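You operate a simulated robot arm through the tools that you are given. There is no shell and no other tool. Be economical: measure what you need, move in short steps, check, and stop when the job is done.

The job below is to be done with a simulated robot arm. You get a single attempt, and the scene is never put back.

TASK
Measure the orange bolt's head and file the bolt in the cell of its size.
Fine: stand it on the gauge's bed, close the slide on it, read, draw the slide back; the other bolts stay out.

It is judged by the outcome, as a careful person would: the job done as asked, and still so three seconds after it is handed in. It fails if anything else is knocked over, pushed out of place, dropped, spilled or broken.

THE ROBOT
A 6-joint arm with a two-finger parallel gripper, fixed in place. Base frame: the origin is at the foot of the arm, x ahead of it, y to its left, z up. Lengths are in m, angles in rad, forces in N, time in s.
With the tool pointing down near the work surface it reaches from about 0.44 to 0.86 m from the base axis. Its first joint turns from -2.007 to 2.007 rad. Payload 4.2 kg.
Tool frame: the origin (TCP) lies between the finger pads and is the grasp point; the fingertips stand 0.023 m ahead of it; z points along the fingers, y is the line along which they close. Largest opening 0.094 m; finger width 0.038, thickness 0.01; the body of the gripper, 0.054 by 0.096 m, starts 0.039 m behind the TCP.
Orientation is told as [roll, pitch, yaw] about the base's x, y, z axes, in that order, counted from this pose: with the fingers straight down and closing along the base's y, the tool's x points along the base's -x, its y along +y and its z along -z.

THE INTERFACE
- The arm moves only by the tool nudge_tool. Its argument "targets" is one flat list of numbers, 6 for each row, row after row: the shift along the base's x, y, z in m, then the turn, a rotation vector about the base's x, y, z in rad. In form: [tx, ty, tz, ax, ay, az, tx, ty, tz, ax, ay, az, ...]. A call has 1 to 10 rows; each row is the pose to reach, as a shift and turn from the pose commanded when the call began. "fingers" is the gripper command, from -1 (shut) to 1 (fully open), values between in proportion, set as the call begins (left out, the last holds). Rows are played at 5 a second. More than 0.05 m and 0.15 rad between two rows, or a gripper value outside its range, and nothing of the call is played. Where a pose cannot be reached the arm comes as near as it can. A force on the tool above 40 N (or 10 N above the force at the start of the call, whichever is more), or a blocked arm, ends the call early, and 0.2 s more pass. The fingers move at their own pace (about 0.108 m/s each) and stop on an object; they squeeze with about 37 N. The grip force told is the motor's: it shows also when the fingers shut on nothing. Time passes only in rows, and 0.2 s behind the last, so rows that repeat a pose let the fingers close. The reply holds the time, the measured pose of the TCP, the force on the tool along the base axes, the opening and the grip force, in the units named above and with some noise, with the torque about the TCP (base axes, N m) and any sound that the robot's microphone picked up.
- Cameras (640 x 400 px; columns grow to the right, rows downward): "scene" is fixed at [0.2209, 0.6503, 1.5245]; the picture's right is [-0.70, -0.72, 0.00], its down [-0.49, 0.47, -0.73] and it looks along [0.53, -0.51, -0.68] (base axes); focal length 370 px, centre (320, 200). "wrist" rides on the gripper at [0.086, 0.016, -0.075] in the tool frame; the picture's right is [-0.18, 0.98, 0.00], its down [-0.58, -0.11, -0.81] and it looks along [-0.79, -0.15, 0.59] (tool axes); focal length 243 px, centre (320, 200). There is no depth. A picture from a camera that has moved, and an enlarged one, comes with that camera's place and axes in the base frame and with its lens.
- snapshot(camera): a new picture of that camera. It takes no simulated time.
- move_column(by): slides the trunk up (or, below 0, down) by that many m; the arm rides with it, the base frame stays. It gives what a move gives, with no picture.
- zoom(camera, box): a new picture of the part [left, top, right, bottom] of that camera's present view, enlarged. It takes no simulated time.
- close_job(): hands the job in; it is judged then, once.

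Go step by step. Nothing tells you positions but the pictures and the camera data: compare them with the known pose of the tool, close in by small moves and look again before you grip or let go. The budget is 120 turns and 76 pictures, counting those below and the enlarged ones. Unless the task says otherwise, let go and move clear before handing in, and close with one line.

The tools are called after "Emit:" by a JSON object that holds its "api" and its "payload". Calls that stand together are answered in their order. nudge_tool: Moves the arm, as the interface text tells. Its arguments: {"type":"object","properties":{"targets":{"type":"array","items":{"type":"number"}},"fingers":{"type":"number"}},"required":["targets"]} The other tools are called the same way: move_column (by) slides the trunk up or down; snapshot (camera) takes a picture; zoom (camera, box) takes an enlarged picture of a part of a camera's view; close_job () hands the job in.

At the start:

```text
clock: 0.0
position: [0.5798, 0.1623, 1.0809]
tool_rot: [0.001, 0.0, -0.001]
wrist_force: [0.1, 0.4, 0.1]
ft_torque: [0.0, 0.0, -0.03]
width: 0.0941
gripper_force: 0.0
trunk travel left (down, up): [-0.725, 0.265]
```

scene: 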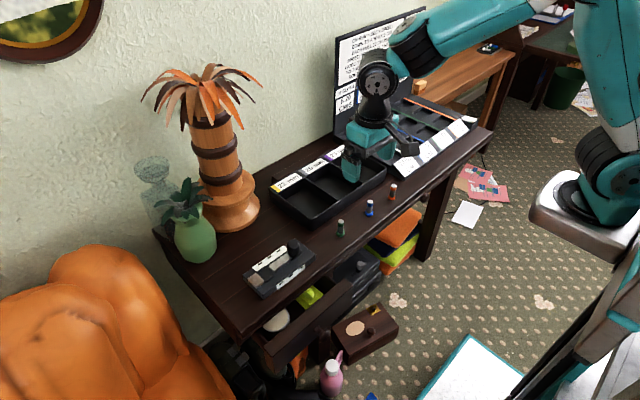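
wrist: 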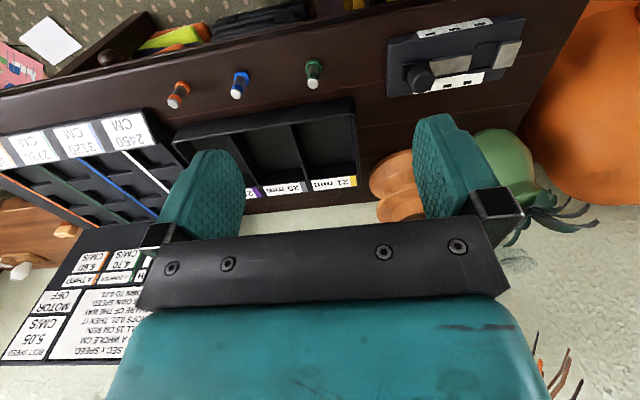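

I see a desk with a cell tray, three small bolts (orange, blue, green) and a gauge near the left end. I'll look closer before moving.

Emit:
{"api": "zoom", "payload": {"camera": "scene", "box": [230, 220, 350, 300]}}

Emit:
{"api": "zoom", "payload": {"camera": "scene", "box": [320, 150, 440, 250]}}

Emit:
{"api": "zoom", "payload": {"camera": "scene", "box": [320, 0, 500, 180]}}

Emit:
{"api": "zoom", "payload": {"camera": "wrist", "box": [360, 0, 560, 120]}}

Emit:
{"api": "zoom", "payload": {"camera": "wrist", "box": [0, 220, 160, 370]}}

```text
5.00 times, centred on (290, 260) of scene
camera zoom: at [0.2209, 0.6503, 1.5245], right [-0.7, -0.72, 0.0], down [-0.49, 0.47, -0.73], along [0.53, -0.51, -0.68], focal length 1852 px, centre (470, -100)
```

zoom: 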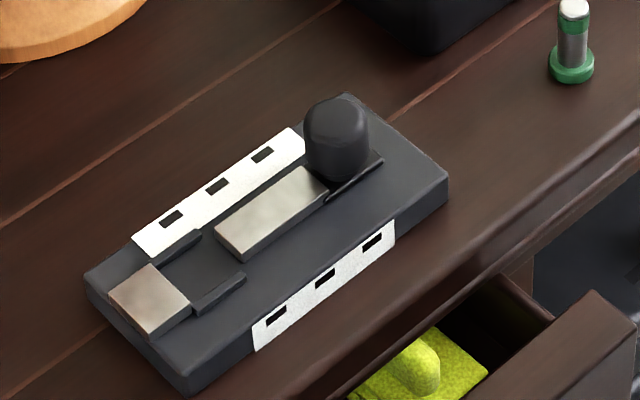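

```text
4.00 times, centred on (380, 200) of scene
camera zoom: at [0.2209, 0.6503, 1.5245], right [-0.7, -0.72, 0.0], down [-0.49, 0.47, -0.73], along [0.53, -0.51, -0.68], focal length 1482 px, centre (80, 200)
```

zoom: 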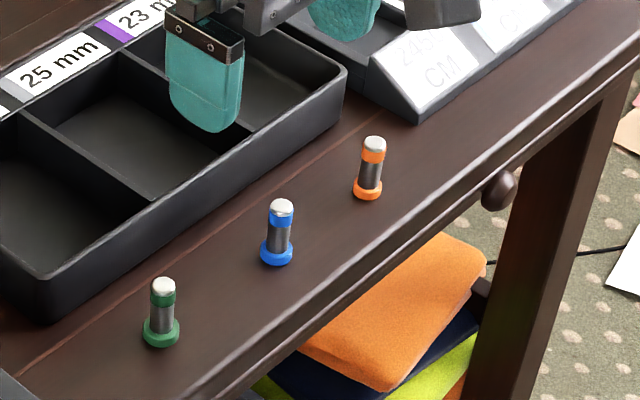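

```text
2.22 times, centred on (410, 90) of scene
camera zoom: at [0.2209, 0.6503, 1.5245], right [-0.7, -0.72, 0.0], down [-0.49, 0.47, -0.73], along [0.53, -0.51, -0.68], focal length 823 px, centre (120, 444)
```

zoom: 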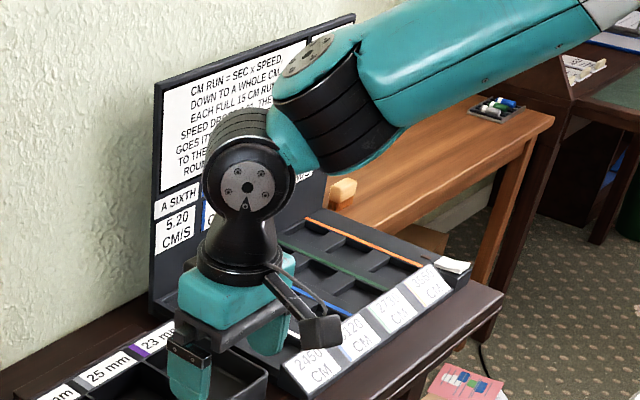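

```text
3.20 times, centred on (460, 60) of wrist
camera zoom: at [0.4946, 0.1782, 1.1552], right [0.18, 0.98, 0.0], down [0.58, -0.11, 0.81], along [0.79, -0.15, -0.59], focal length 776 px, centre (-128, 648)
```

zoom: 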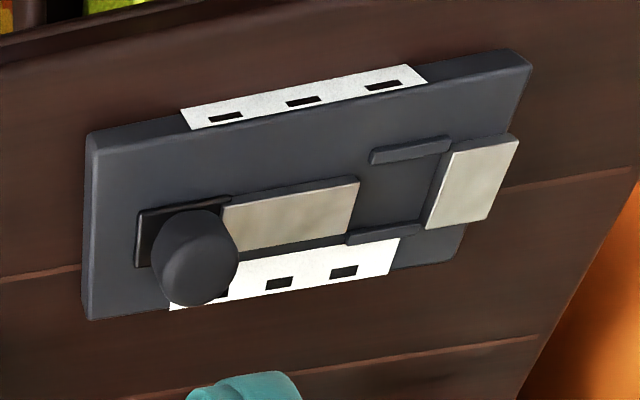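

```text
2.67 times, centred on (80, 295) of wrist
camera zoom: at [0.4946, 0.1782, 1.1552], right [0.18, 0.98, 0.0], down [0.58, -0.11, 0.81], along [0.79, -0.15, -0.59], focal length 647 px, centre (960, -53)
```

zoom: 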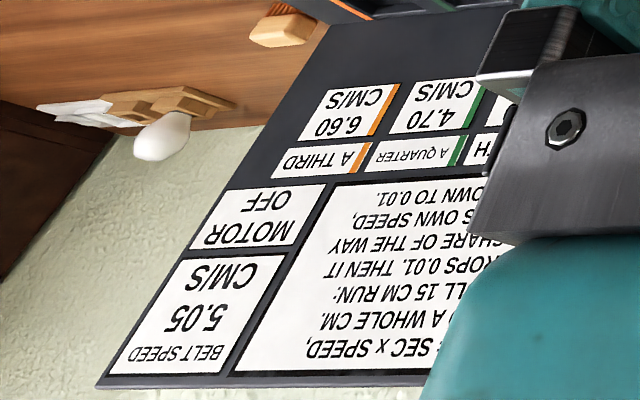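

The gauge seems to lie along base y at about (0.69, 0.35), with the knob at the right and the anvil at the left. The orange bolt is near (0.64, -0.05). I'll move towards the bolt, still high, and look again to triangulate.

Emit:
{"api": "nudge_tool", "payload": {"targets": [0, -0.045, 0, 0, 0, 0, 0, -0.09, 0, 0, 0, 0, 0, -0.135, 0, 0, 0, 0, 0, -0.18, 0, 0, 0, 0, 0, -0.21, 0, 0, 0, 0]}}

Emit:
{"api": "snapshot", "payload": {"camera": "wrist"}}

Emit:
{"api": "snapshot", "payload": {"camera": "scene"}}

```text
clock: 1.2
position: [0.5776, -0.0463, 1.0808]
tool_rot: [0.001, -0.001, 0.002]
wrist_force: [0.3, 0.3, -0.5]
ft_torque: [-0.06, 0.0, -0.04]
width: 0.0942
gripper_force: 0.1
trunk travel left (down, up): [-0.725, 0.265]
```

```text
68 pictures are left
camera wrist: at [0.4912, -0.0297, 1.1539], right [0.18, 0.98, 0.0], down [0.58, -0.11, 0.81], along [0.79, -0.15, -0.59], focal length 243 px, centre (320, 200)
```

wrist: 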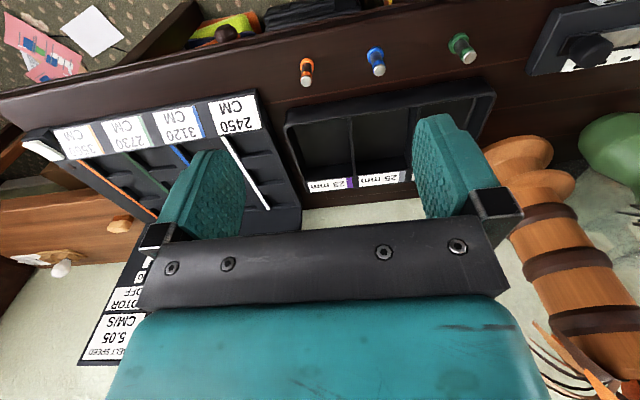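

```text
67 pictures are left
```

scene: 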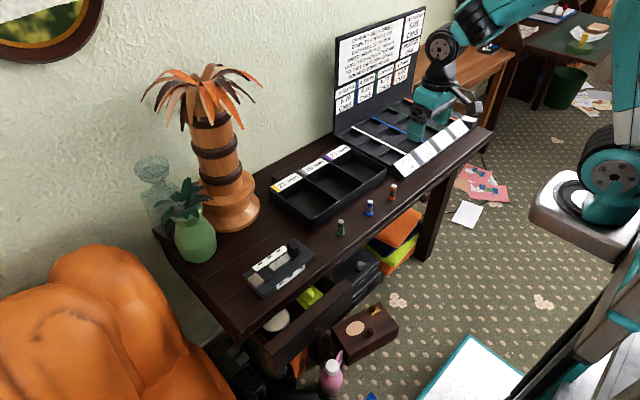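

Triangulated, the orange bolt stands near (0.662, -0.083) and the table is at z≈0.76. I'll lower the column and look closer.

Emit:
{"api": "move_column", "payload": {"by": -0.15}}

Emit:
{"api": "nudge_tool", "payload": {"targets": [-0.01, -0.035, 0, 0, 0, 0, -0.01, -0.035, 0, 0, 0, 0]}}

Emit:
{"api": "snapshot", "payload": {"camera": "wrist"}}

```text
clock: 3.0
position: [0.5773, -0.0447, 0.9303]
tool_rot: [0.0, -0.001, 0.0]
wrist_force: [0.8, 0.3, 0.3]
ft_torque: [-0.03, -0.02, 0.02]
width: 0.094
gripper_force: 0.1
trunk travel left (down, up): [-0.575, 0.415]
```

```text
clock: 3.5
position: [0.568, -0.0807, 0.9308]
tool_rot: [0.0, 0.001, 0.001]
wrist_force: [0.4, 0.0, -0.6]
ft_torque: [0.0, 0.0, 0.01]
width: 0.0942
gripper_force: 0.1
trunk travel left (down, up): [-0.575, 0.415]
```

```text
66 pictures are left
camera wrist: at [0.4807, -0.0654, 1.0047], right [0.18, 0.98, 0.0], down [0.58, -0.11, 0.81], along [0.79, -0.15, -0.59], focal length 243 px, centre (320, 200)
```

wrist: 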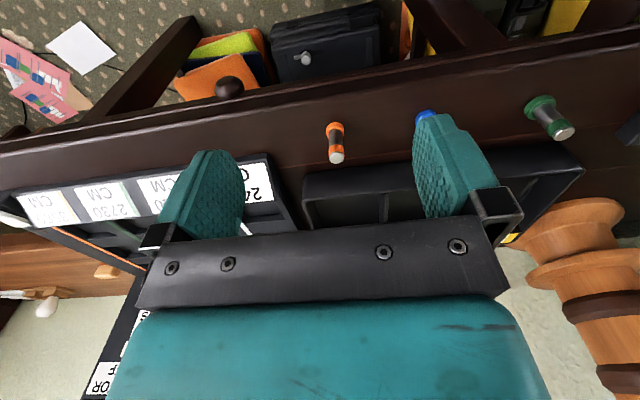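

The bolt's axis comes out at (0.660, -0.082), with its tip at z≈0.815. I'll move above it with partly opened fingers and stop just over the tip to check alignment.

Emit:
{"api": "nudge_tool", "payload": {"targets": [0.045, 0, 0, 0, 0, 0, 0.092, -0.001, 0, 0, 0, 0, 0.092, -0.001, -0.045, 0, 0, 0, 0.092, -0.001, -0.08, 0, 0, 0, 0.092, -0.001, -0.08, 0, 0, 0], "fingers": 0.28}}

Emit:
{"api": "zoom", "payload": {"camera": "scene", "box": [350, 140, 446, 200]}}

Emit:
{"api": "snapshot", "payload": {"camera": "wrist"}}

```text
clock: 4.8
position: [0.6611, -0.0808, 0.8487]
tool_rot: [0.001, 0.0, 0.001]
wrist_force: [0.0, -0.5, 0.3]
ft_torque: [0.0, 0.01, 0.02]
width: 0.0604
gripper_force: 0.1
trunk travel left (down, up): [-0.575, 0.415]
```

```text
6.67 times, centred on (398, 170) of scene
camera zoom: at [0.2209, 0.6503, 1.5245], right [-0.7, -0.72, 0.0], down [-0.49, 0.47, -0.73], along [0.53, -0.51, -0.68], focal length 2469 px, centre (-200, 400)
```

zoom: 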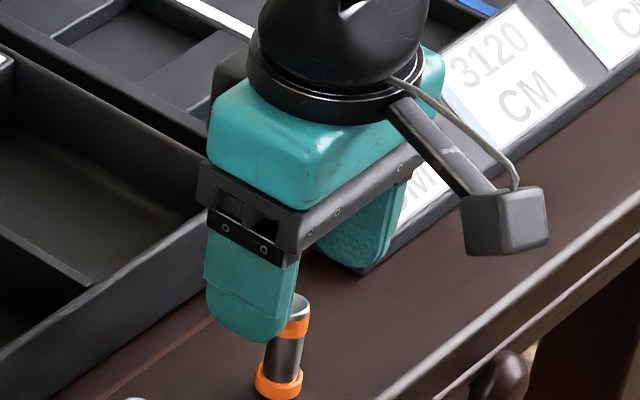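

```text
64 pictures are left
camera wrist: at [0.5745, -0.0646, 0.9231], right [0.18, 0.98, 0.0], down [0.58, -0.11, 0.81], along [0.79, -0.15, -0.59], focal length 243 px, centre (320, 200)
```

wrist: 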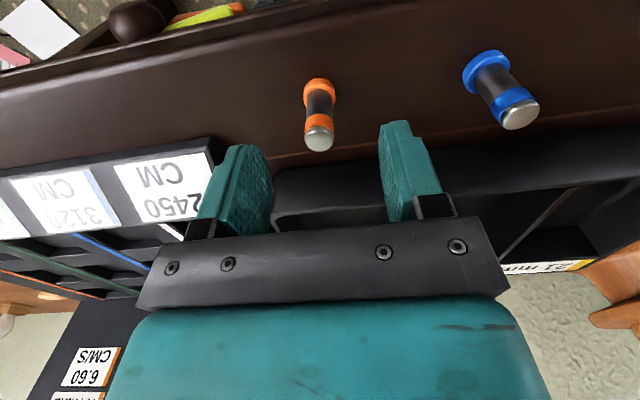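

It is aligned within about 1–2 mm. I'll descend and close on the upper shank.

Emit:
{"api": "nudge_tool", "payload": {"targets": [-0.001, 0, -0.022, 0, 0, 0, -0.001, 0, -0.042, 0, 0, 0, -0.001, 0, -0.042, 0, 0, 0]}}

Emit:
{"api": "nudge_tool", "payload": {"targets": [0, 0, 0, 0, 0, 0, 0, 0, 0, 0, 0, 0, 0, 0, 0, 0, 0, 0], "fingers": -1}}

Emit:
{"api": "snapshot", "payload": {"camera": "wrist"}}

```text
clock: 5.5
position: [0.6576, -0.08, 0.8071]
tool_rot: [0.0, 0.0, 0.002]
wrist_force: [0.5, -0.1, 0.3]
ft_torque: [0.02, -0.02, -0.01]
width: 0.0603
gripper_force: 0.0
trunk travel left (down, up): [-0.575, 0.415]
```

```text
clock: 6.3
position: [0.6586, -0.0807, 0.8071]
tool_rot: [0.0, 0.0, 0.0]
wrist_force: [0.4, 0.3, 0.2]
ft_torque: [0.0, -0.01, 0.0]
width: 0.0154
gripper_force: 36.8
trunk travel left (down, up): [-0.575, 0.415]
```

```text
63 pictures are left
camera wrist: at [0.5716, -0.0645, 0.8816], right [0.18, 0.98, 0.0], down [0.58, -0.11, 0.81], along [0.79, -0.15, -0.59], focal length 243 px, centre (320, 200)
```

wrist: 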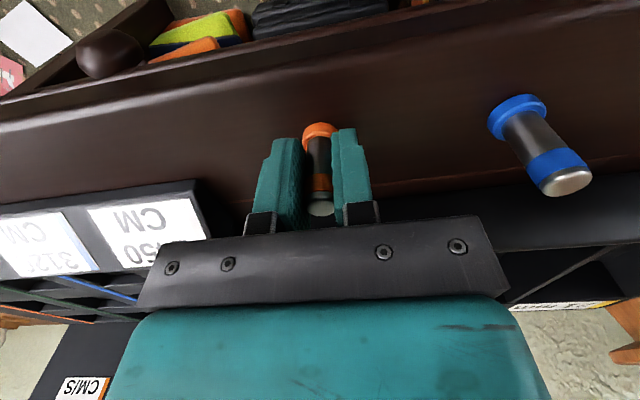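

The bolt is gripped (15.4 mm shank). I'll lift it and carry it back and left to look at the gauge.

Emit:
{"api": "nudge_tool", "payload": {"targets": [0, 0, 0.025, 0, 0, 0, 0, 0, 0.07, 0, 0, 0, 0, 0, 0.115, 0, 0, 0, 0, 0, 0.15, 0, 0, 0, -0.03, 0.035, 0.15, 0, 0, 0, -0.06, 0.07, 0.15, 0, 0, 0, -0.09, 0.105, 0.15, 0, 0, 0, -0.11, 0.145, 0.15, 0, 0, 0, -0.11, 0.19, 0.15, 0, 0, 0, -0.11, 0.235, 0.15, 0, 0, 0]}}

Emit:
{"api": "nudge_tool", "payload": {"targets": [0, 0.045, 0, 0, 0, 0, 0, 0.09, 0, 0, 0, 0, 0, 0.135, 0, 0, 0, 0, 0, 0.175, 0, 0, 0, 0, 0, 0.175, 0, 0, 0, 0]}}

Emit:
{"api": "snapshot", "payload": {"camera": "wrist"}}

Emit:
{"api": "zoom", "payload": {"camera": "wrist", "box": [230, 60, 430, 185]}}

```text
clock: 8.6
position: [0.5472, 0.1567, 0.9581]
tool_rot: [0.0, 0.001, -0.002]
wrist_force: [-0.8, 0.7, 0.3]
ft_torque: [0.01, 0.02, -0.01]
width: 0.0154
gripper_force: 37.4
trunk travel left (down, up): [-0.575, 0.415]
```

```text
clock: 9.8
position: [0.551, 0.3293, 0.9527]
tool_rot: [0.0, 0.0, -0.001]
wrist_force: [0.1, 0.6, -0.3]
ft_torque: [0.0, -0.03, 0.04]
width: 0.0153
gripper_force: 37.0
trunk travel left (down, up): [-0.575, 0.415]
```

```text
62 pictures are left
camera wrist: at [0.4639, 0.3446, 1.028], right [0.18, 0.98, 0.0], down [0.58, -0.11, 0.81], along [0.79, -0.15, -0.59], focal length 243 px, centre (320, 200)
```

wrist: 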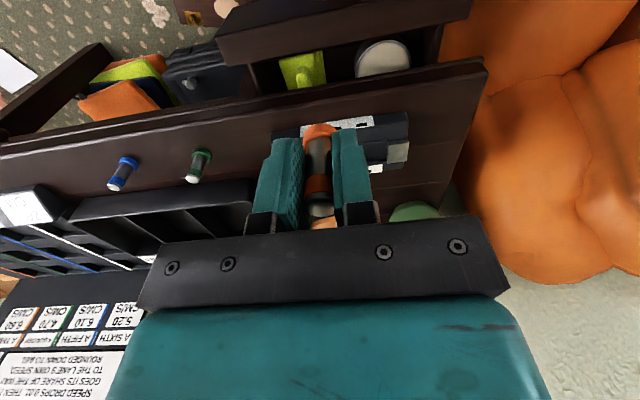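

```text
3.20 times, centred on (330, 122) of wrist
camera zoom: at [0.4639, 0.3446, 1.028], right [0.18, 0.98, 0.0], down [0.58, -0.11, 0.81], along [0.79, -0.15, -0.59], focal length 776 px, centre (288, 448)
```

zoom: 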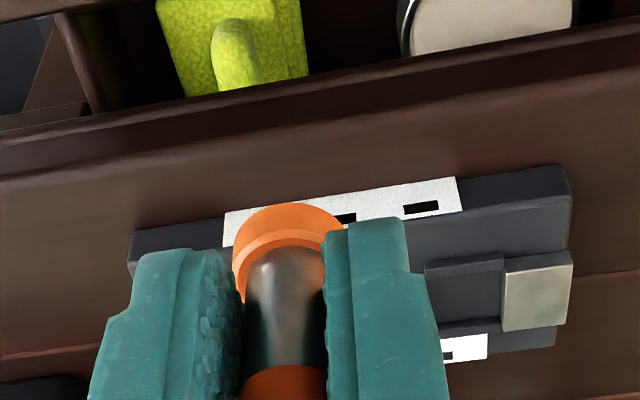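

The fingers hide the gauge from here. I'll shift right so it appears beside them.

Emit:
{"api": "nudge_tool", "payload": {"targets": [0, -0.045, 0, 0, 0, 0, 0, -0.09, 0, 0, 0, 0, 0.0, -0.12, -0.02, 0, 0, 0, 0.0, -0.12, -0.03, 0, 0, 0]}}

Emit:
{"api": "zoom", "payload": {"camera": "wrist", "box": [380, 30, 600, 170]}}

Emit:
{"api": "zoom", "payload": {"camera": "scene", "box": [234, 230, 330, 290]}}

```text
clock: 10.8
position: [0.5493, 0.2099, 0.9274]
tool_rot: [0.0, -0.002, 0.0]
wrist_force: [0.1, -0.1, -0.5]
ft_torque: [-0.02, -0.03, 0.0]
width: 0.0157
gripper_force: 36.6
trunk travel left (down, up): [-0.575, 0.415]
```

```text
2.86 times, centred on (490, 100) of wrist
camera zoom: at [0.4632, 0.2246, 1.002], right [0.18, 0.98, 0.0], down [0.58, -0.11, 0.81], along [0.79, -0.15, -0.59], focal length 693 px, centre (-166, 486)
```

zoom: 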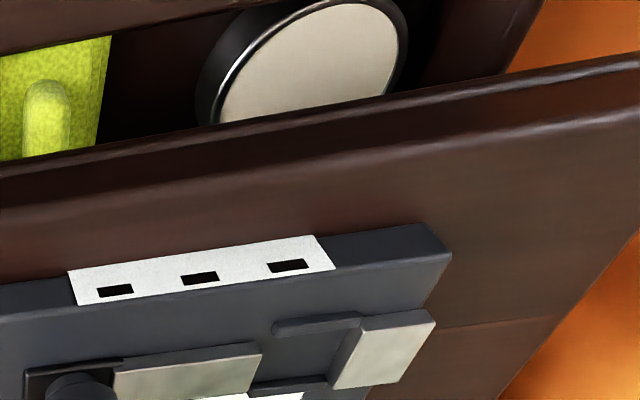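

```text
6.67 times, centred on (282, 260) of scene
camera zoom: at [0.2209, 0.6503, 1.5245], right [-0.7, -0.72, 0.0], down [-0.49, 0.47, -0.73], along [0.53, -0.51, -0.68], focal length 2469 px, centre (573, -200)
```

zoom: 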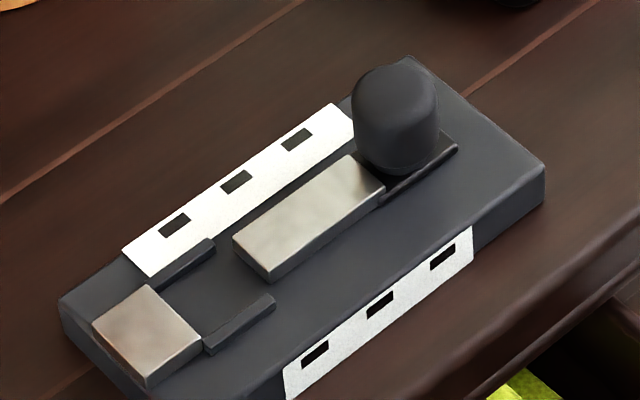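

I see the bed between two rails next to the anvil, with the slide drawn back about 35 mm. The bed centre comes out near (0.696, 0.37). I'll look from closer to refine that.

Emit:
{"api": "nudge_tool", "payload": {"targets": [0.02, 0.03, -0.02, 0, 0, 0, 0.04, 0.06, -0.04, 0, 0, 0, 0.05, 0.09, -0.04, 0, 0, 0, 0.05, 0.09, -0.04, 0, 0, 0]}}

Emit:
{"api": "snapshot", "payload": {"camera": "wrist"}}

Emit:
{"api": "zoom", "payload": {"camera": "wrist", "box": [370, 100, 530, 200]}}

```text
clock: 11.8
position: [0.601, 0.2964, 0.8899]
tool_rot: [0.001, 0.0, 0.001]
wrist_force: [0.0, -0.1, -0.6]
ft_torque: [0.03, -0.01, -0.01]
width: 0.0157
gripper_force: 36.3
trunk travel left (down, up): [-0.575, 0.415]
```

```text
58 pictures are left
camera wrist: at [0.5138, 0.3118, 0.9643], right [0.18, 0.98, 0.0], down [0.58, -0.11, 0.81], along [0.79, -0.15, -0.59], focal length 243 px, centre (320, 200)
```

wrist: 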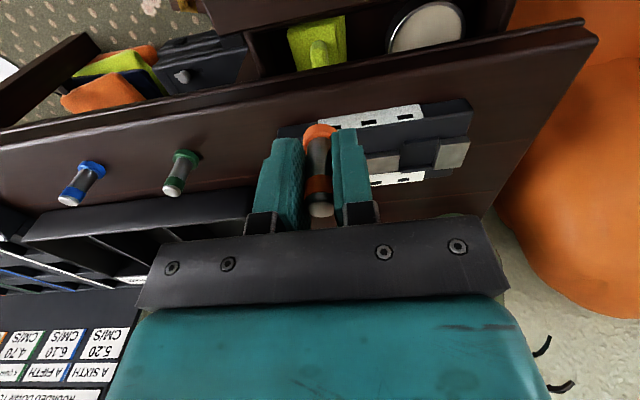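

```text
4.00 times, centred on (450, 150) of wrist
camera zoom: at [0.5138, 0.3118, 0.9643], right [0.18, 0.98, 0.0], down [0.58, -0.11, 0.81], along [0.79, -0.15, -0.59], focal length 970 px, centre (-200, 400)
```

zoom: 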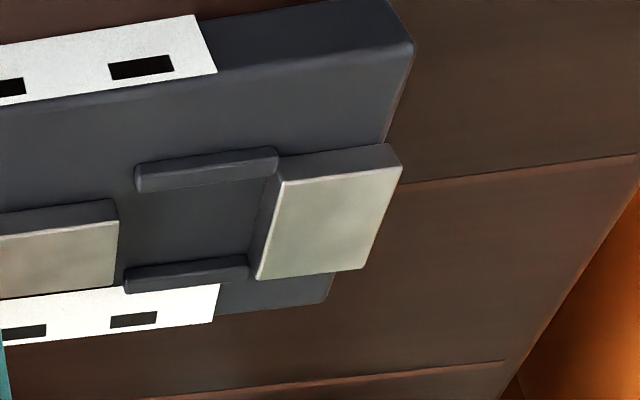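

Refined: the anvil face is at y≈0.390, the slide edge at y≈0.356, the bed centre at (0.692, 0.373) and the anvil top at z≈0.797. I'll move the bolt above the bed and check.

Emit:
{"api": "nudge_tool", "payload": {"targets": [0, 0.04, 0, 0, 0, 0, 0, 0.076, 0, 0, 0, 0, 0.045, 0.077, 0, 0, 0, 0, 0.09, 0.077, 0, 0, 0, 0, 0.09, 0.077, -0.02, 0, 0, 0, 0.09, 0.077, -0.02, 0, 0, 0]}}

Emit:
{"api": "zoom", "payload": {"camera": "scene", "box": [234, 220, 330, 280]}}

Emit:
{"api": "zoom", "payload": {"camera": "wrist", "box": [240, 60, 400, 230]}}

```text
clock: 13.2
position: [0.6878, 0.3763, 0.8682]
tool_rot: [0.001, 0.0, 0.0]
wrist_force: [-0.5, -0.1, 0.0]
ft_torque: [0.02, 0.0, 0.01]
width: 0.0154
gripper_force: 36.7
out of reach, approached as far as the arm can: row 4
trunk travel left (down, up): [-0.575, 0.415]
```

```text
6.67 times, centred on (282, 250) of scene
camera zoom: at [0.2209, 0.6503, 1.5245], right [-0.7, -0.72, 0.0], down [-0.49, 0.47, -0.73], along [0.53, -0.51, -0.68], focal length 2469 px, centre (573, -133)
```

zoom: 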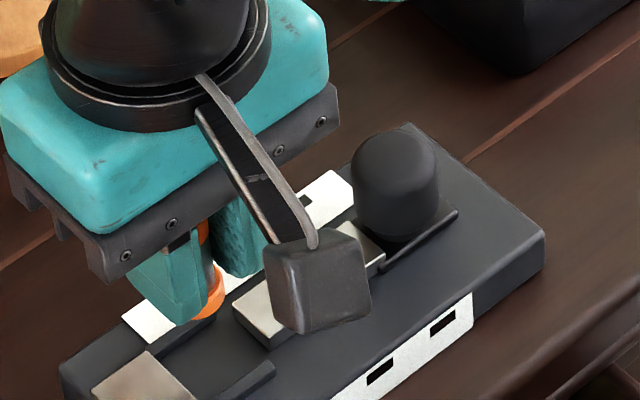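

```text
2.35 times, centred on (320, 145) of wrist
camera zoom: at [0.6009, 0.3911, 0.9426], right [0.18, 0.98, 0.0], down [0.58, -0.11, 0.81], along [0.79, -0.15, -0.59], focal length 571 px, centre (320, 329)
```

zoom: 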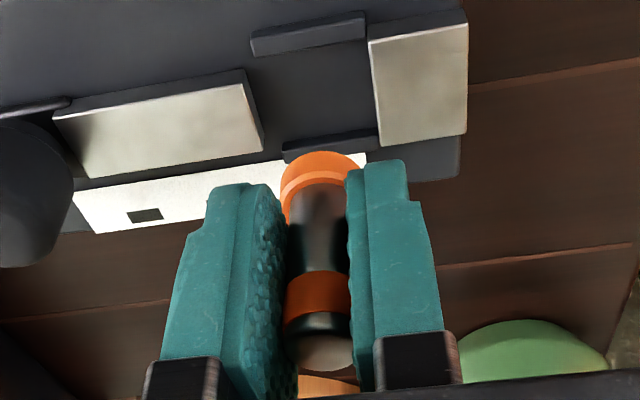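

The bolt is above the bed, about 2 mm off in y, and x is uncertain. I'll come down to just above the anvil's height and compare the head with the rails directly.

Emit:
{"api": "nudge_tool", "payload": {"targets": [0.002, -0.002, -0.01, 0, 0, 0, 0.002, -0.002, -0.02, 0, 0, 0, 0.002, -0.002, -0.02, 0, 0, 0]}}

Emit:
{"api": "zoom", "payload": {"camera": "scene", "box": [234, 240, 298, 280]}}

Emit:
{"api": "zoom", "payload": {"camera": "wrist", "box": [240, 60, 400, 230]}}

```text
clock: 13.9
position: [0.6895, 0.3739, 0.8476]
tool_rot: [0.0, 0.001, 0.001]
wrist_force: [0.1, 0.9, -1.1]
ft_torque: [0.02, -0.01, -0.02]
width: 0.015
gripper_force: 37.0
trunk travel left (down, up): [-0.575, 0.415]
```

```text
10.00 times, centred on (266, 260) of scene
camera zoom: at [0.2209, 0.6503, 1.5245], right [-0.7, -0.72, 0.0], down [-0.49, 0.47, -0.73], along [0.53, -0.51, -0.68], focal length 3704 px, centre (860, -400)
```

zoom: 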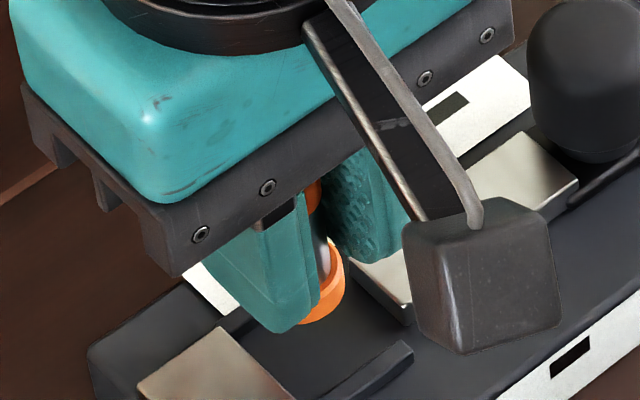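

```text
2.35 times, centred on (320, 145) of wrist
camera zoom: at [0.6034, 0.3894, 0.9215], right [0.18, 0.98, 0.0], down [0.58, -0.11, 0.81], along [0.79, -0.15, -0.59], focal length 571 px, centre (320, 329)
```

zoom: 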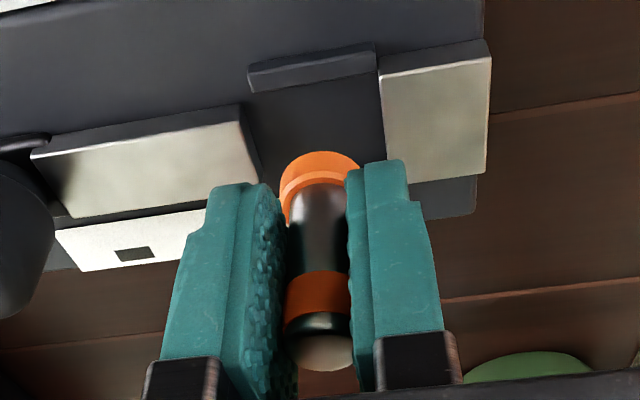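

The bolt lines up in y and is about 2.5 mm too far in x. I'll correct that and lower it, checking for contact.

Emit:
{"api": "nudge_tool", "payload": {"targets": [-0.0025, 0, 0, 0, 0, 0, -0.0025, 0, -0.006, 0, 0, 0, -0.0025, 0, -0.011, 0, 0, 0, -0.0025, 0, -0.011, 0, 0, 0]}}

Emit:
{"api": "zoom", "payload": {"camera": "scene", "box": [234, 240, 298, 280]}}

Emit:
{"api": "zoom", "payload": {"camera": "wrist", "box": [240, 60, 400, 230]}}

```text
clock: 14.9
position: [0.6873, 0.3747, 0.8367]
tool_rot: [0.0, 0.0, 0.0]
wrist_force: [0.3, 0.1, -0.6]
ft_torque: [0.02, -0.01, 0.02]
width: 0.0153
gripper_force: 36.4
trunk travel left (down, up): [-0.575, 0.415]
```

```text
10.00 times, centred on (266, 260) of scene
camera zoom: at [0.2209, 0.6503, 1.5245], right [-0.7, -0.72, 0.0], down [-0.49, 0.47, -0.73], along [0.53, -0.51, -0.68], focal length 3704 px, centre (860, -400)
```

zoom: 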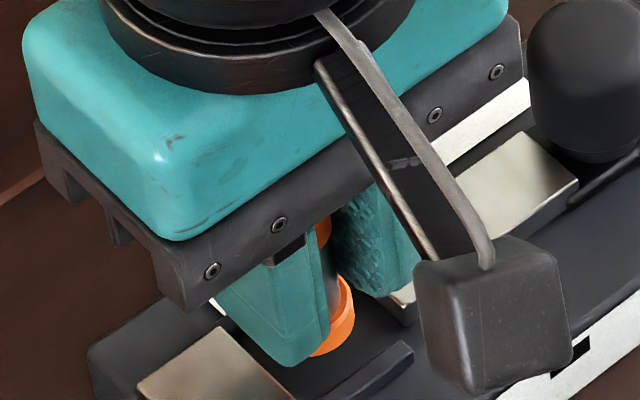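

```text
2.35 times, centred on (320, 145) of wrist
camera zoom: at [0.6008, 0.3896, 0.9114], right [0.18, 0.98, 0.0], down [0.58, -0.11, 0.81], along [0.79, -0.15, -0.59], focal length 571 px, centre (320, 329)
```

zoom: 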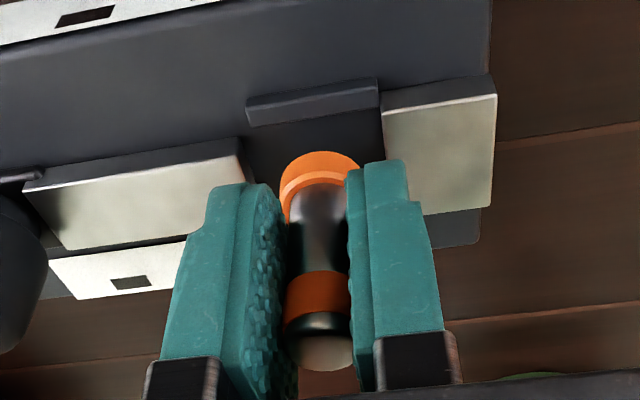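

The head is over the bed between the rails with a small gap to the front rail. I'll lower it gently to contact.

Emit:
{"api": "nudge_tool", "payload": {"targets": [0, 0, -0.002, 0, 0, 0, 0, 0, -0.004, 0, 0, 0, 0, 0, -0.004, 0, 0, 0]}}

Emit:
{"api": "nudge_tool", "payload": {"targets": [0, 0, -0.001, 0, 0, 0, 0, 0, -0.002, 0, 0, 0, 0, 0, -0.002, 0, 0, 0]}}

Emit:
{"api": "zoom", "payload": {"camera": "scene", "box": [234, 240, 298, 280]}}

Emit:
{"api": "zoom", "payload": {"camera": "wrist", "box": [280, 80, 380, 150]}}

```text
clock: 15.8
position: [0.6885, 0.3739, 0.8344]
tool_rot: [0.0, 0.001, 0.0]
wrist_force: [-0.6, 0.8, -0.2]
ft_torque: [0.01, -0.02, 0.03]
width: 0.0154
gripper_force: 37.4
trunk travel left (down, up): [-0.575, 0.415]
```

```text
clock: 16.6
position: [0.6881, 0.3741, 0.8317]
tool_rot: [-0.001, 0.0, -0.001]
wrist_force: [-0.6, 0.5, 0.5]
ft_torque: [0.02, -0.01, -0.04]
width: 0.0156
gripper_force: 37.3
trunk travel left (down, up): [-0.575, 0.415]
```

```text
10.00 times, centred on (266, 260) of scene
camera zoom: at [0.2209, 0.6503, 1.5245], right [-0.7, -0.72, 0.0], down [-0.49, 0.47, -0.73], along [0.53, -0.51, -0.68], focal length 3704 px, centre (860, -400)
```

zoom: 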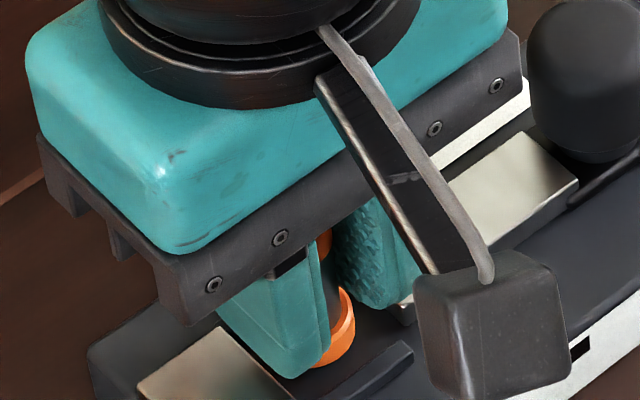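

```text
5.71 times, centred on (330, 115) of wrist
camera zoom: at [0.6022, 0.3892, 0.9051], right [0.18, 0.98, 0.0], down [0.58, -0.11, 0.81], along [0.79, -0.15, -0.59], focal length 1386 px, centre (263, 686)
```

zoom: 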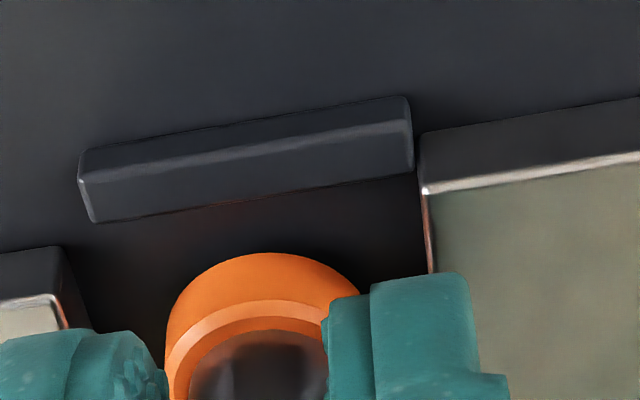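

No contact yet and well centred. I'll continue down in 1 mm steps.

Emit:
{"api": "nudge_tool", "payload": {"targets": [0, 0, -0.001, 0, 0, 0, 0, 0, -0.002, 0, 0, 0, 0, 0, -0.002, 0, 0, 0]}}

Emit:
{"api": "zoom", "payload": {"camera": "scene", "box": [250, 255, 298, 285]}}

```text
clock: 17.4
position: [0.6879, 0.3742, 0.8291]
tool_rot: [0.001, -0.003, -0.001]
wrist_force: [1.6, -0.1, 7.4]
ft_torque: [-0.04, -0.04, 0.03]
width: 0.0152
gripper_force: 37.1
trunk travel left (down, up): [-0.575, 0.415]
```

```text
13.33 times, centred on (274, 270) of scene
camera zoom: at [0.2209, 0.6503, 1.5245], right [-0.7, -0.72, 0.0], down [-0.49, 0.47, -0.73], along [0.53, -0.51, -0.68], focal length 4939 px, centre (933, -733)
```

zoom: 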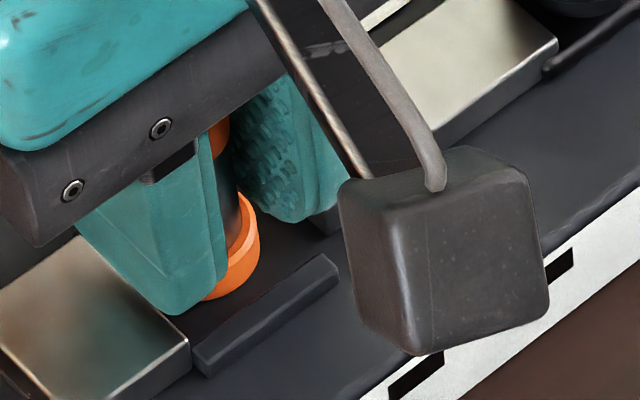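

Contact at 7 N, so the bolt stands on the bed. I'll open moderately and rise straight up.

Emit:
{"api": "nudge_tool", "payload": {"targets": [0, 0, 0.0005, 0, 0, 0, 0, 0, 0.0005, 0, 0, 0, 0, 0, 0.0005, 0, 0, 0], "fingers": 0.0}}

Emit:
{"api": "nudge_tool", "payload": {"targets": [0, 0, 0.02, 0, 0, 0, 0, 0, 0.05, 0, 0, 0, -0.03, 0, 0.07, 0, 0, 0, -0.07, 0, 0.07, 0, 0, 0, -0.1, -0.02, 0.07, 0, 0, 0, -0.1, -0.06, 0.06, 0, 0, 0, -0.1, -0.06, 0.06, 0, 0, 0]}}

Emit:
{"api": "zoom", "payload": {"camera": "scene", "box": [234, 220, 330, 280]}}

Emit:
{"api": "snapshot", "payload": {"camera": "wrist"}}

```text
clock: 18.1
position: [0.6877, 0.3736, 0.8273]
tool_rot: [-0.001, 0.0, 0.0]
wrist_force: [-0.2, 0.1, -0.5]
ft_torque: [-0.01, 0.02, 0.0]
width: 0.047
gripper_force: 0.0
trunk travel left (down, up): [-0.575, 0.415]
```

```text
clock: 19.8
position: [0.5872, 0.3094, 0.8884]
tool_rot: [0.0, 0.001, 0.001]
wrist_force: [0.2, 0.4, -1.2]
ft_torque: [0.0, -0.01, -0.04]
width: 0.0471
gripper_force: 0.0
trunk travel left (down, up): [-0.575, 0.415]
```

```text
6.67 times, centred on (282, 250) of scene
camera zoom: at [0.2209, 0.6503, 1.5245], right [-0.7, -0.72, 0.0], down [-0.49, 0.47, -0.73], along [0.53, -0.51, -0.68], focal length 2469 px, centre (573, -133)
```

zoom: 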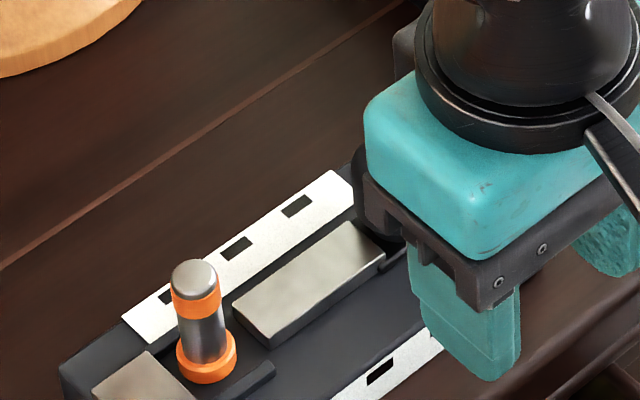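

```text
46 pictures are left
camera wrist: at [0.5007, 0.3258, 0.9633], right [0.18, 0.98, 0.0], down [0.58, -0.11, 0.81], along [0.79, -0.15, -0.59], focal length 243 px, centre (320, 200)
```

wrist: 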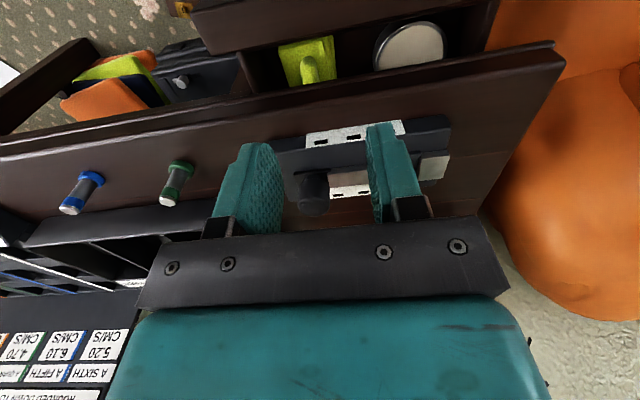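

The bolt stands upright on the bed. The knob is near (0.687, 0.286). I'll bring the open fingers above it and check before straddling it.

Emit:
{"api": "nudge_tool", "payload": {"targets": [0.01, -0.027, 0, 0, 0, 0, 0.055, -0.027, 0, 0, 0, 0, 0.1, -0.027, 0, 0, 0, 0, 0.1, -0.027, -0.01, 0, 0, 0, 0.1, -0.027, -0.01, 0, 0, 0, 0.1, -0.027, -0.01, 0, 0, 0]}}

Emit:
{"api": "snapshot", "payload": {"camera": "wrist"}}

Emit:
{"api": "zoom", "payload": {"camera": "scene", "box": [244, 210, 340, 270]}}

```text
clock: 21.1
position: [0.6869, 0.2878, 0.8783]
tool_rot: [-0.001, 0.0, 0.001]
wrist_force: [0.6, 1.1, 0.7]
ft_torque: [0.0, 0.02, 0.0]
width: 0.0472
gripper_force: 0.2
trunk travel left (down, up): [-0.575, 0.415]
```

```text
45 pictures are left
camera wrist: at [0.6011, 0.3041, 0.9514], right [0.18, 0.98, 0.0], down [0.58, -0.11, 0.81], along [0.79, -0.15, -0.59], focal length 243 px, centre (320, 200)
```

wrist: 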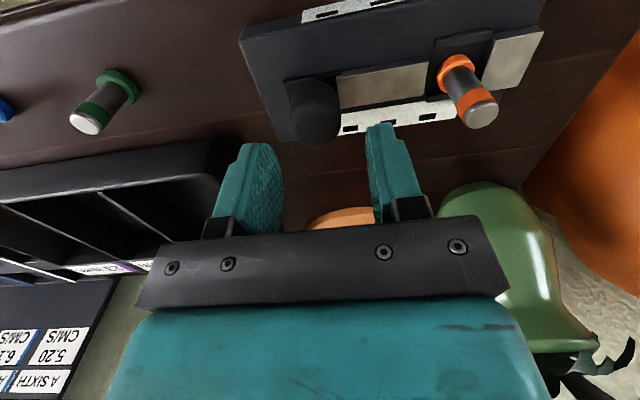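

```text
6.67 times, centred on (292, 240) of scene
camera zoom: at [0.2209, 0.6503, 1.5245], right [-0.7, -0.72, 0.0], down [-0.49, 0.47, -0.73], along [0.53, -0.51, -0.68], focal length 2469 px, centre (507, -67)
```

zoom: 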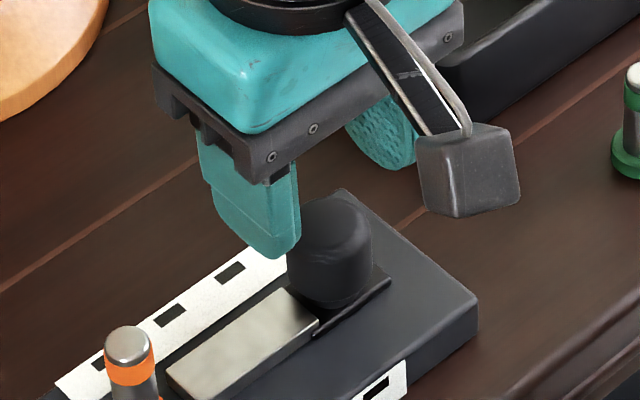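

The knob is centred between the fingers. I'll descend around it.

Emit:
{"api": "nudge_tool", "payload": {"targets": [-0.001, 0, -0.02, 0, 0, 0, -0.001, 0, -0.035, 0, 0, 0, -0.001, 0, -0.046, 0, 0, 0, -0.001, 0, -0.046, 0, 0, 0]}}

Emit:
{"api": "snapshot", "payload": {"camera": "wrist"}}

Emit:
{"api": "zoom", "payload": {"camera": "scene", "box": [234, 220, 330, 280]}}

```text
clock: 22.1
position: [0.6875, 0.2868, 0.8322]
tool_rot: [0.0, 0.0, -0.001]
wrist_force: [0.2, -0.3, -0.1]
ft_torque: [-0.02, 0.0, 0.0]
width: 0.0473
gripper_force: 0.0
trunk travel left (down, up): [-0.575, 0.415]
```

```text
43 pictures are left
camera wrist: at [0.6009, 0.3019, 0.9063], right [0.18, 0.98, 0.0], down [0.58, -0.11, 0.81], along [0.79, -0.15, -0.59], focal length 243 px, centre (320, 200)
```

wrist: 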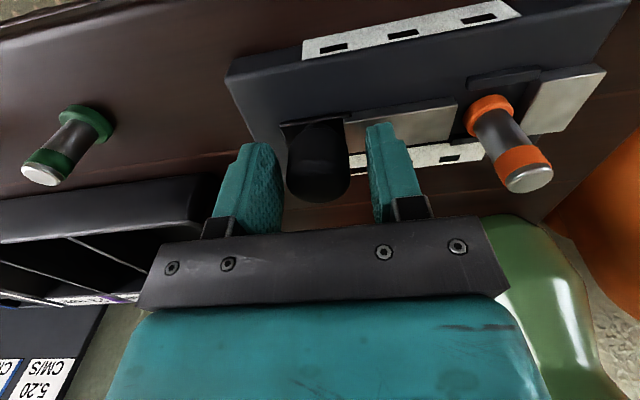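

```text
6.67 times, centred on (282, 250) of scene
camera zoom: at [0.2209, 0.6503, 1.5245], right [-0.7, -0.72, 0.0], down [-0.49, 0.47, -0.73], along [0.53, -0.51, -0.68], focal length 2469 px, centre (573, -133)
```

zoom: 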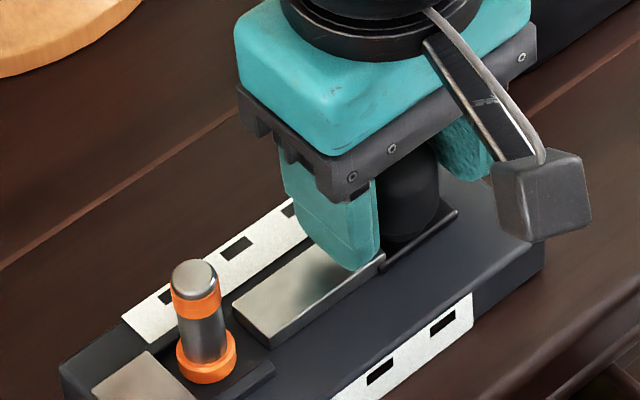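

The fingers straddle the knob without touching. I'll push the slide towards the bolt (+y) in small steps and watch the force.

Emit:
{"api": "nudge_tool", "payload": {"targets": [0, 0.003, 0, 0, 0, 0, 0, 0.006, 0, 0, 0, 0, 0, 0.009, 0, 0, 0, 0, 0, 0.011, 0, 0, 0, 0, 0, 0.013, 0, 0, 0, 0, 0, 0.013, 0, 0, 0, 0]}}

Emit:
{"api": "zoom", "payload": {"camera": "scene", "box": [234, 220, 330, 280]}}

```text
clock: 23.6
position: [0.6864, 0.2993, 0.8343]
tool_rot: [0.002, -0.001, 0.001]
wrist_force: [-0.4, -1.6, -0.6]
ft_torque: [0.02, 0.02, 0.0]
width: 0.0478
gripper_force: 0.7
trunk travel left (down, up): [-0.575, 0.415]
```

```text
6.67 times, centred on (282, 250) of scene
camera zoom: at [0.2209, 0.6503, 1.5245], right [-0.7, -0.72, 0.0], down [-0.49, 0.47, -0.73], along [0.53, -0.51, -0.68], focal length 2469 px, centre (573, -133)
```

zoom: 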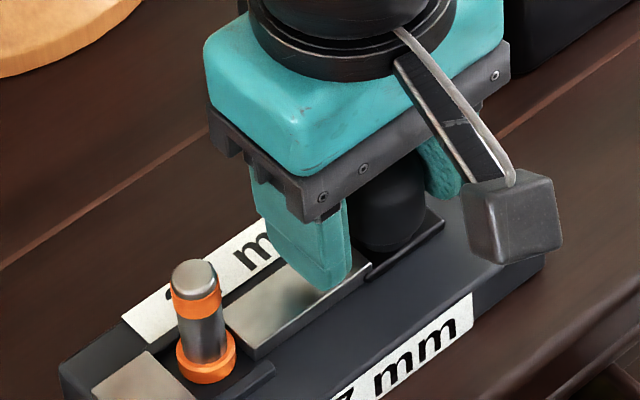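

The slide has moved about 4 mm with ~1.6 N and the label now shows a live reading. I'll keep closing.

Emit:
{"api": "nudge_tool", "payload": {"targets": [0, 0.0015, 0, 0, 0, 0, 0, 0.003, 0, 0, 0, 0, 0, 0.0045, 0, 0, 0, 0, 0, 0.006, 0, 0, 0, 0, 0, 0.006, 0, 0, 0, 0]}}

Emit:
{"api": "zoom", "payload": {"camera": "scene", "box": [234, 230, 330, 290]}}

```text
clock: 24.8
position: [0.6876, 0.3053, 0.8319]
tool_rot: [-0.001, 0.0, -0.001]
wrist_force: [-0.2, -2.6, -0.2]
ft_torque: [-0.03, 0.02, -0.09]
width: 0.0481
gripper_force: 1.3
trunk travel left (down, up): [-0.575, 0.415]
```

```text
6.67 times, centred on (282, 260) of scene
camera zoom: at [0.2209, 0.6503, 1.5245], right [-0.7, -0.72, 0.0], down [-0.49, 0.47, -0.73], along [0.53, -0.51, -0.68], focal length 2469 px, centre (573, -200)
```

zoom: 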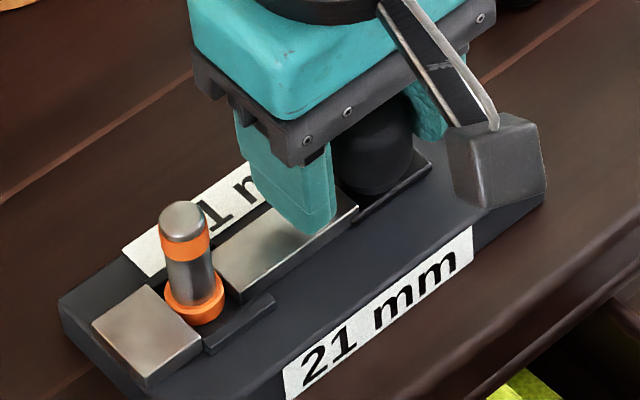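

It reads 21 mm. I'll press slightly further to confirm the slide is fully closed.

Emit:
{"api": "nudge_tool", "payload": {"targets": [0, 0.001, 0, 0, 0, 0, 0, 0.001, 0, 0, 0, 0]}}

Emit:
{"api": "nudge_tool", "payload": {"targets": [0, 0.001, 0, 0, 0, 0, 0, 0.001, 0, 0, 0, 0]}}

Emit:
{"api": "zoom", "payload": {"camera": "scene", "box": [234, 230, 330, 290]}}

```text
clock: 25.4
position: [0.6874, 0.307, 0.8334]
tool_rot: [0.0, -0.001, 0.0]
wrist_force: [-2.0, -6.5, 1.3]
ft_torque: [-0.04, 0.05, -0.09]
width: 0.0497
gripper_force: 3.5
trunk travel left (down, up): [-0.575, 0.415]
```

```text
clock: 25.9
position: [0.6872, 0.3074, 0.8334]
tool_rot: [0.001, 0.0, -0.002]
wrist_force: [0.2, -7.2, 3.6]
ft_torque: [-0.23, 0.0, -0.02]
width: 0.05
gripper_force: 3.2
trunk travel left (down, up): [-0.575, 0.415]
```

```text
6.67 times, centred on (282, 260) of scene
camera zoom: at [0.2209, 0.6503, 1.5245], right [-0.7, -0.72, 0.0], down [-0.49, 0.47, -0.73], along [0.53, -0.51, -0.68], focal length 2469 px, centre (573, -200)
```

zoom: 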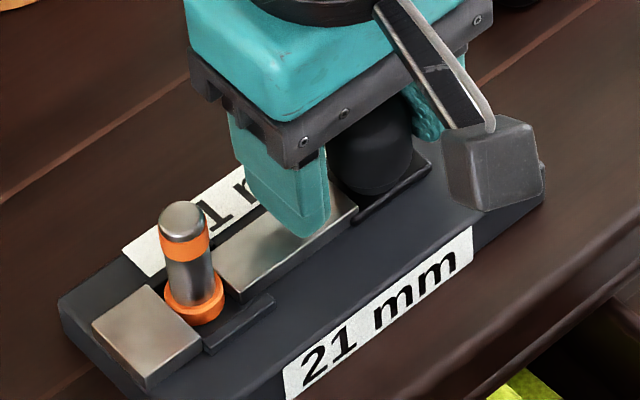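

Force rises without further motion, so it's firmly closed and the reading is 21 mm. Now I'll draw the slide back with the other finger.

Emit:
{"api": "nudge_tool", "payload": {"targets": [0, -0.004, 0, 0, 0, 0, 0, -0.008, 0, 0, 0, 0, 0, -0.012, 0, 0, 0, 0, 0, -0.016, 0, 0, 0, 0, 0, -0.02, 0, 0, 0, 0, 0, -0.023, 0, 0, 0, 0, 0, -0.026, 0, 0, 0, 0, 0, -0.028, 0, 0, 0, 0, 0, -0.03, 0, 0, 0, 0, 0, -0.03, 0, 0, 0, 0]}}

Emit:
{"api": "zoom", "payload": {"camera": "scene", "box": [234, 230, 330, 290]}}

```text
clock: 28.1
position: [0.6865, 0.2785, 0.8355]
tool_rot: [0.0, -0.002, 0.0]
wrist_force: [0.2, 1.6, -0.4]
ft_torque: [-0.01, -0.02, 0.0]
width: 0.0473
gripper_force: 0.2
trunk travel left (down, up): [-0.575, 0.415]
```

```text
6.67 times, centred on (282, 260) of scene
camera zoom: at [0.2209, 0.6503, 1.5245], right [-0.7, -0.72, 0.0], down [-0.49, 0.47, -0.73], along [0.53, -0.51, -0.68], focal length 2469 px, centre (573, -200)
```

zoom: 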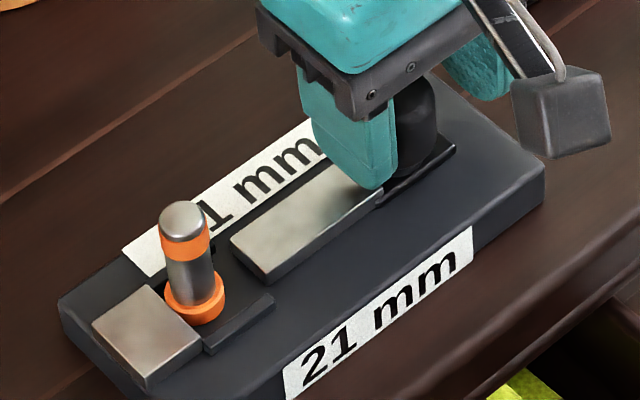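

The slide is essentially back at its starting place and the bolt remains standing. I'll give it one last mm, then centre and lift off.

Emit:
{"api": "nudge_tool", "payload": {"targets": [0, -0.0015, 0, 0, 0, 0, 0, -0.0015, 0, 0, 0, 0]}}

Emit:
{"api": "nudge_tool", "payload": {"targets": [0, 0.005, 0, 0, 0, 0, 0, 0.01, 0, 0, 0, 0, 0, 0.01, 0.03, 0, 0, 0, 0, 0.01, 0.06, 0, 0, 0, -0.04, 0.01, 0.06, 0, 0, 0, -0.08, 0.01, 0.06, 0, 0, 0, -0.1, 0.04, 0.06, 0, 0, 0, -0.1, 0.08, 0.06, 0, 0, 0, -0.1, 0.08, 0.06, 0, 0, 0]}}

Emit:
{"api": "snapshot", "payload": {"camera": "wrist"}}

Emit:
{"api": "zoom", "payload": {"camera": "scene", "box": [234, 230, 330, 290]}}

```text
clock: 28.8
position: [0.6859, 0.2772, 0.8344]
tool_rot: [0.0, -0.001, -0.001]
wrist_force: [-0.3, 1.2, 0.0]
ft_torque: [-0.01, 0.0, 0.02]
width: 0.0474
gripper_force: 0.6
trunk travel left (down, up): [-0.575, 0.415]
```

```text
clock: 30.8
position: [0.5835, 0.3566, 0.8943]
tool_rot: [-0.002, 0.0, 0.001]
wrist_force: [0.0, 0.0, 0.4]
ft_torque: [-0.01, 0.02, 0.01]
width: 0.0471
gripper_force: 0.1
trunk travel left (down, up): [-0.575, 0.415]
```

```text
37 pictures are left
camera wrist: at [0.4988, 0.3728, 0.9675], right [0.18, 0.98, 0.0], down [0.58, -0.11, 0.81], along [0.79, -0.15, -0.59], focal length 243 px, centre (320, 200)
```

wrist: 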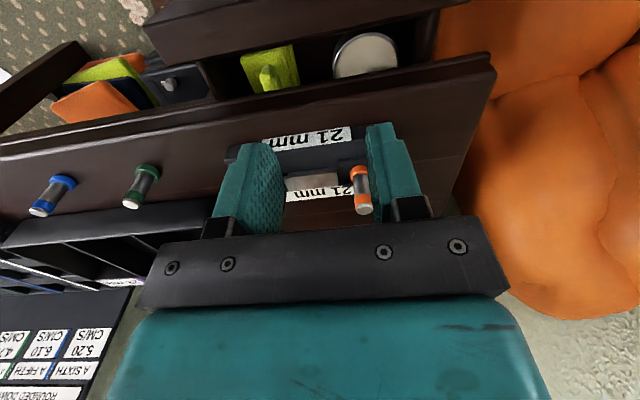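

```text
6.67 times, centred on (282, 260) of scene
camera zoom: at [0.2209, 0.6503, 1.5245], right [-0.7, -0.72, 0.0], down [-0.49, 0.47, -0.73], along [0.53, -0.51, -0.68], focal length 2469 px, centre (573, -200)
```

zoom: 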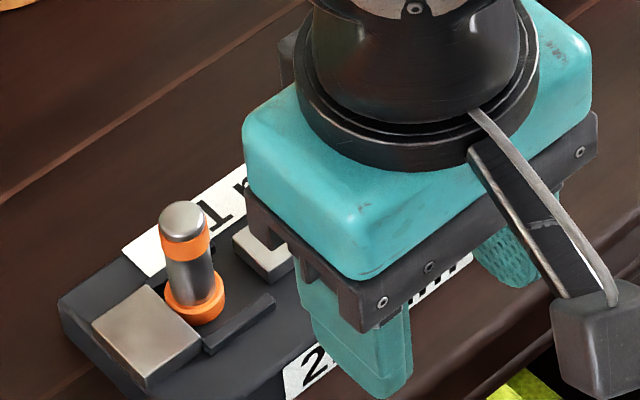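

The bolt stands by the anvil at about y=0.379. I'll bring the open fingers over it and check alignment.

Emit:
{"api": "nudge_tool", "payload": {"targets": [0.01, 0.0225, -0.01, 0, 0, 0, 0.055, 0.0225, -0.014, 0, 0, 0, 0.1, 0.0225, -0.014, 0, 0, 0, 0.1, 0.0225, -0.014, 0, 0, 0, 0.1, 0.0225, -0.014, 0, 0, 0]}}

Emit:
{"api": "zoom", "payload": {"camera": "wrist", "box": [200, 60, 440, 230]}}

Emit:
{"api": "zoom", "payload": {"camera": "scene", "box": [234, 220, 330, 280]}}

```text
clock: 31.9
position: [0.6879, 0.3734, 0.8791]
tool_rot: [-0.002, 0.0, 0.002]
wrist_force: [-0.4, -1.3, 0.1]
ft_torque: [0.01, 0.06, -0.01]
width: 0.047
gripper_force: 0.0
trunk travel left (down, up): [-0.575, 0.415]
```

```text
2.35 times, centred on (320, 145) of wrist
camera zoom: at [0.6019, 0.3902, 0.9532], right [0.18, 0.98, 0.0], down [0.58, -0.11, 0.81], along [0.79, -0.15, -0.59], focal length 571 px, centre (320, 329)
```

zoom: 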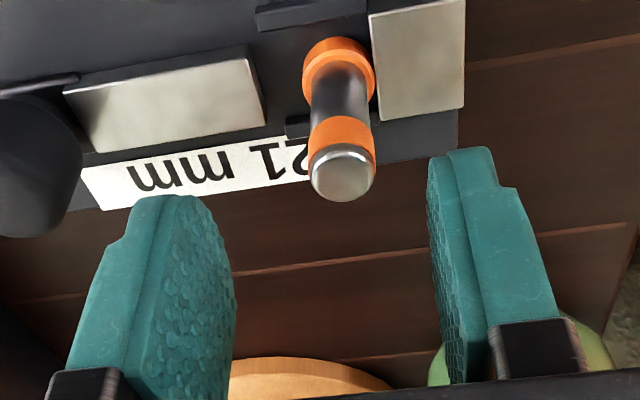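

```text
6.67 times, centred on (282, 250) of scene
camera zoom: at [0.2209, 0.6503, 1.5245], right [-0.7, -0.72, 0.0], down [-0.49, 0.47, -0.73], along [0.53, -0.51, -0.68], focal length 2469 px, centre (573, -133)
```

zoom: 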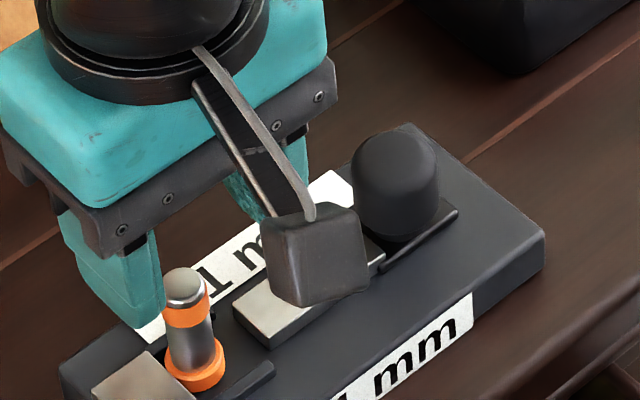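

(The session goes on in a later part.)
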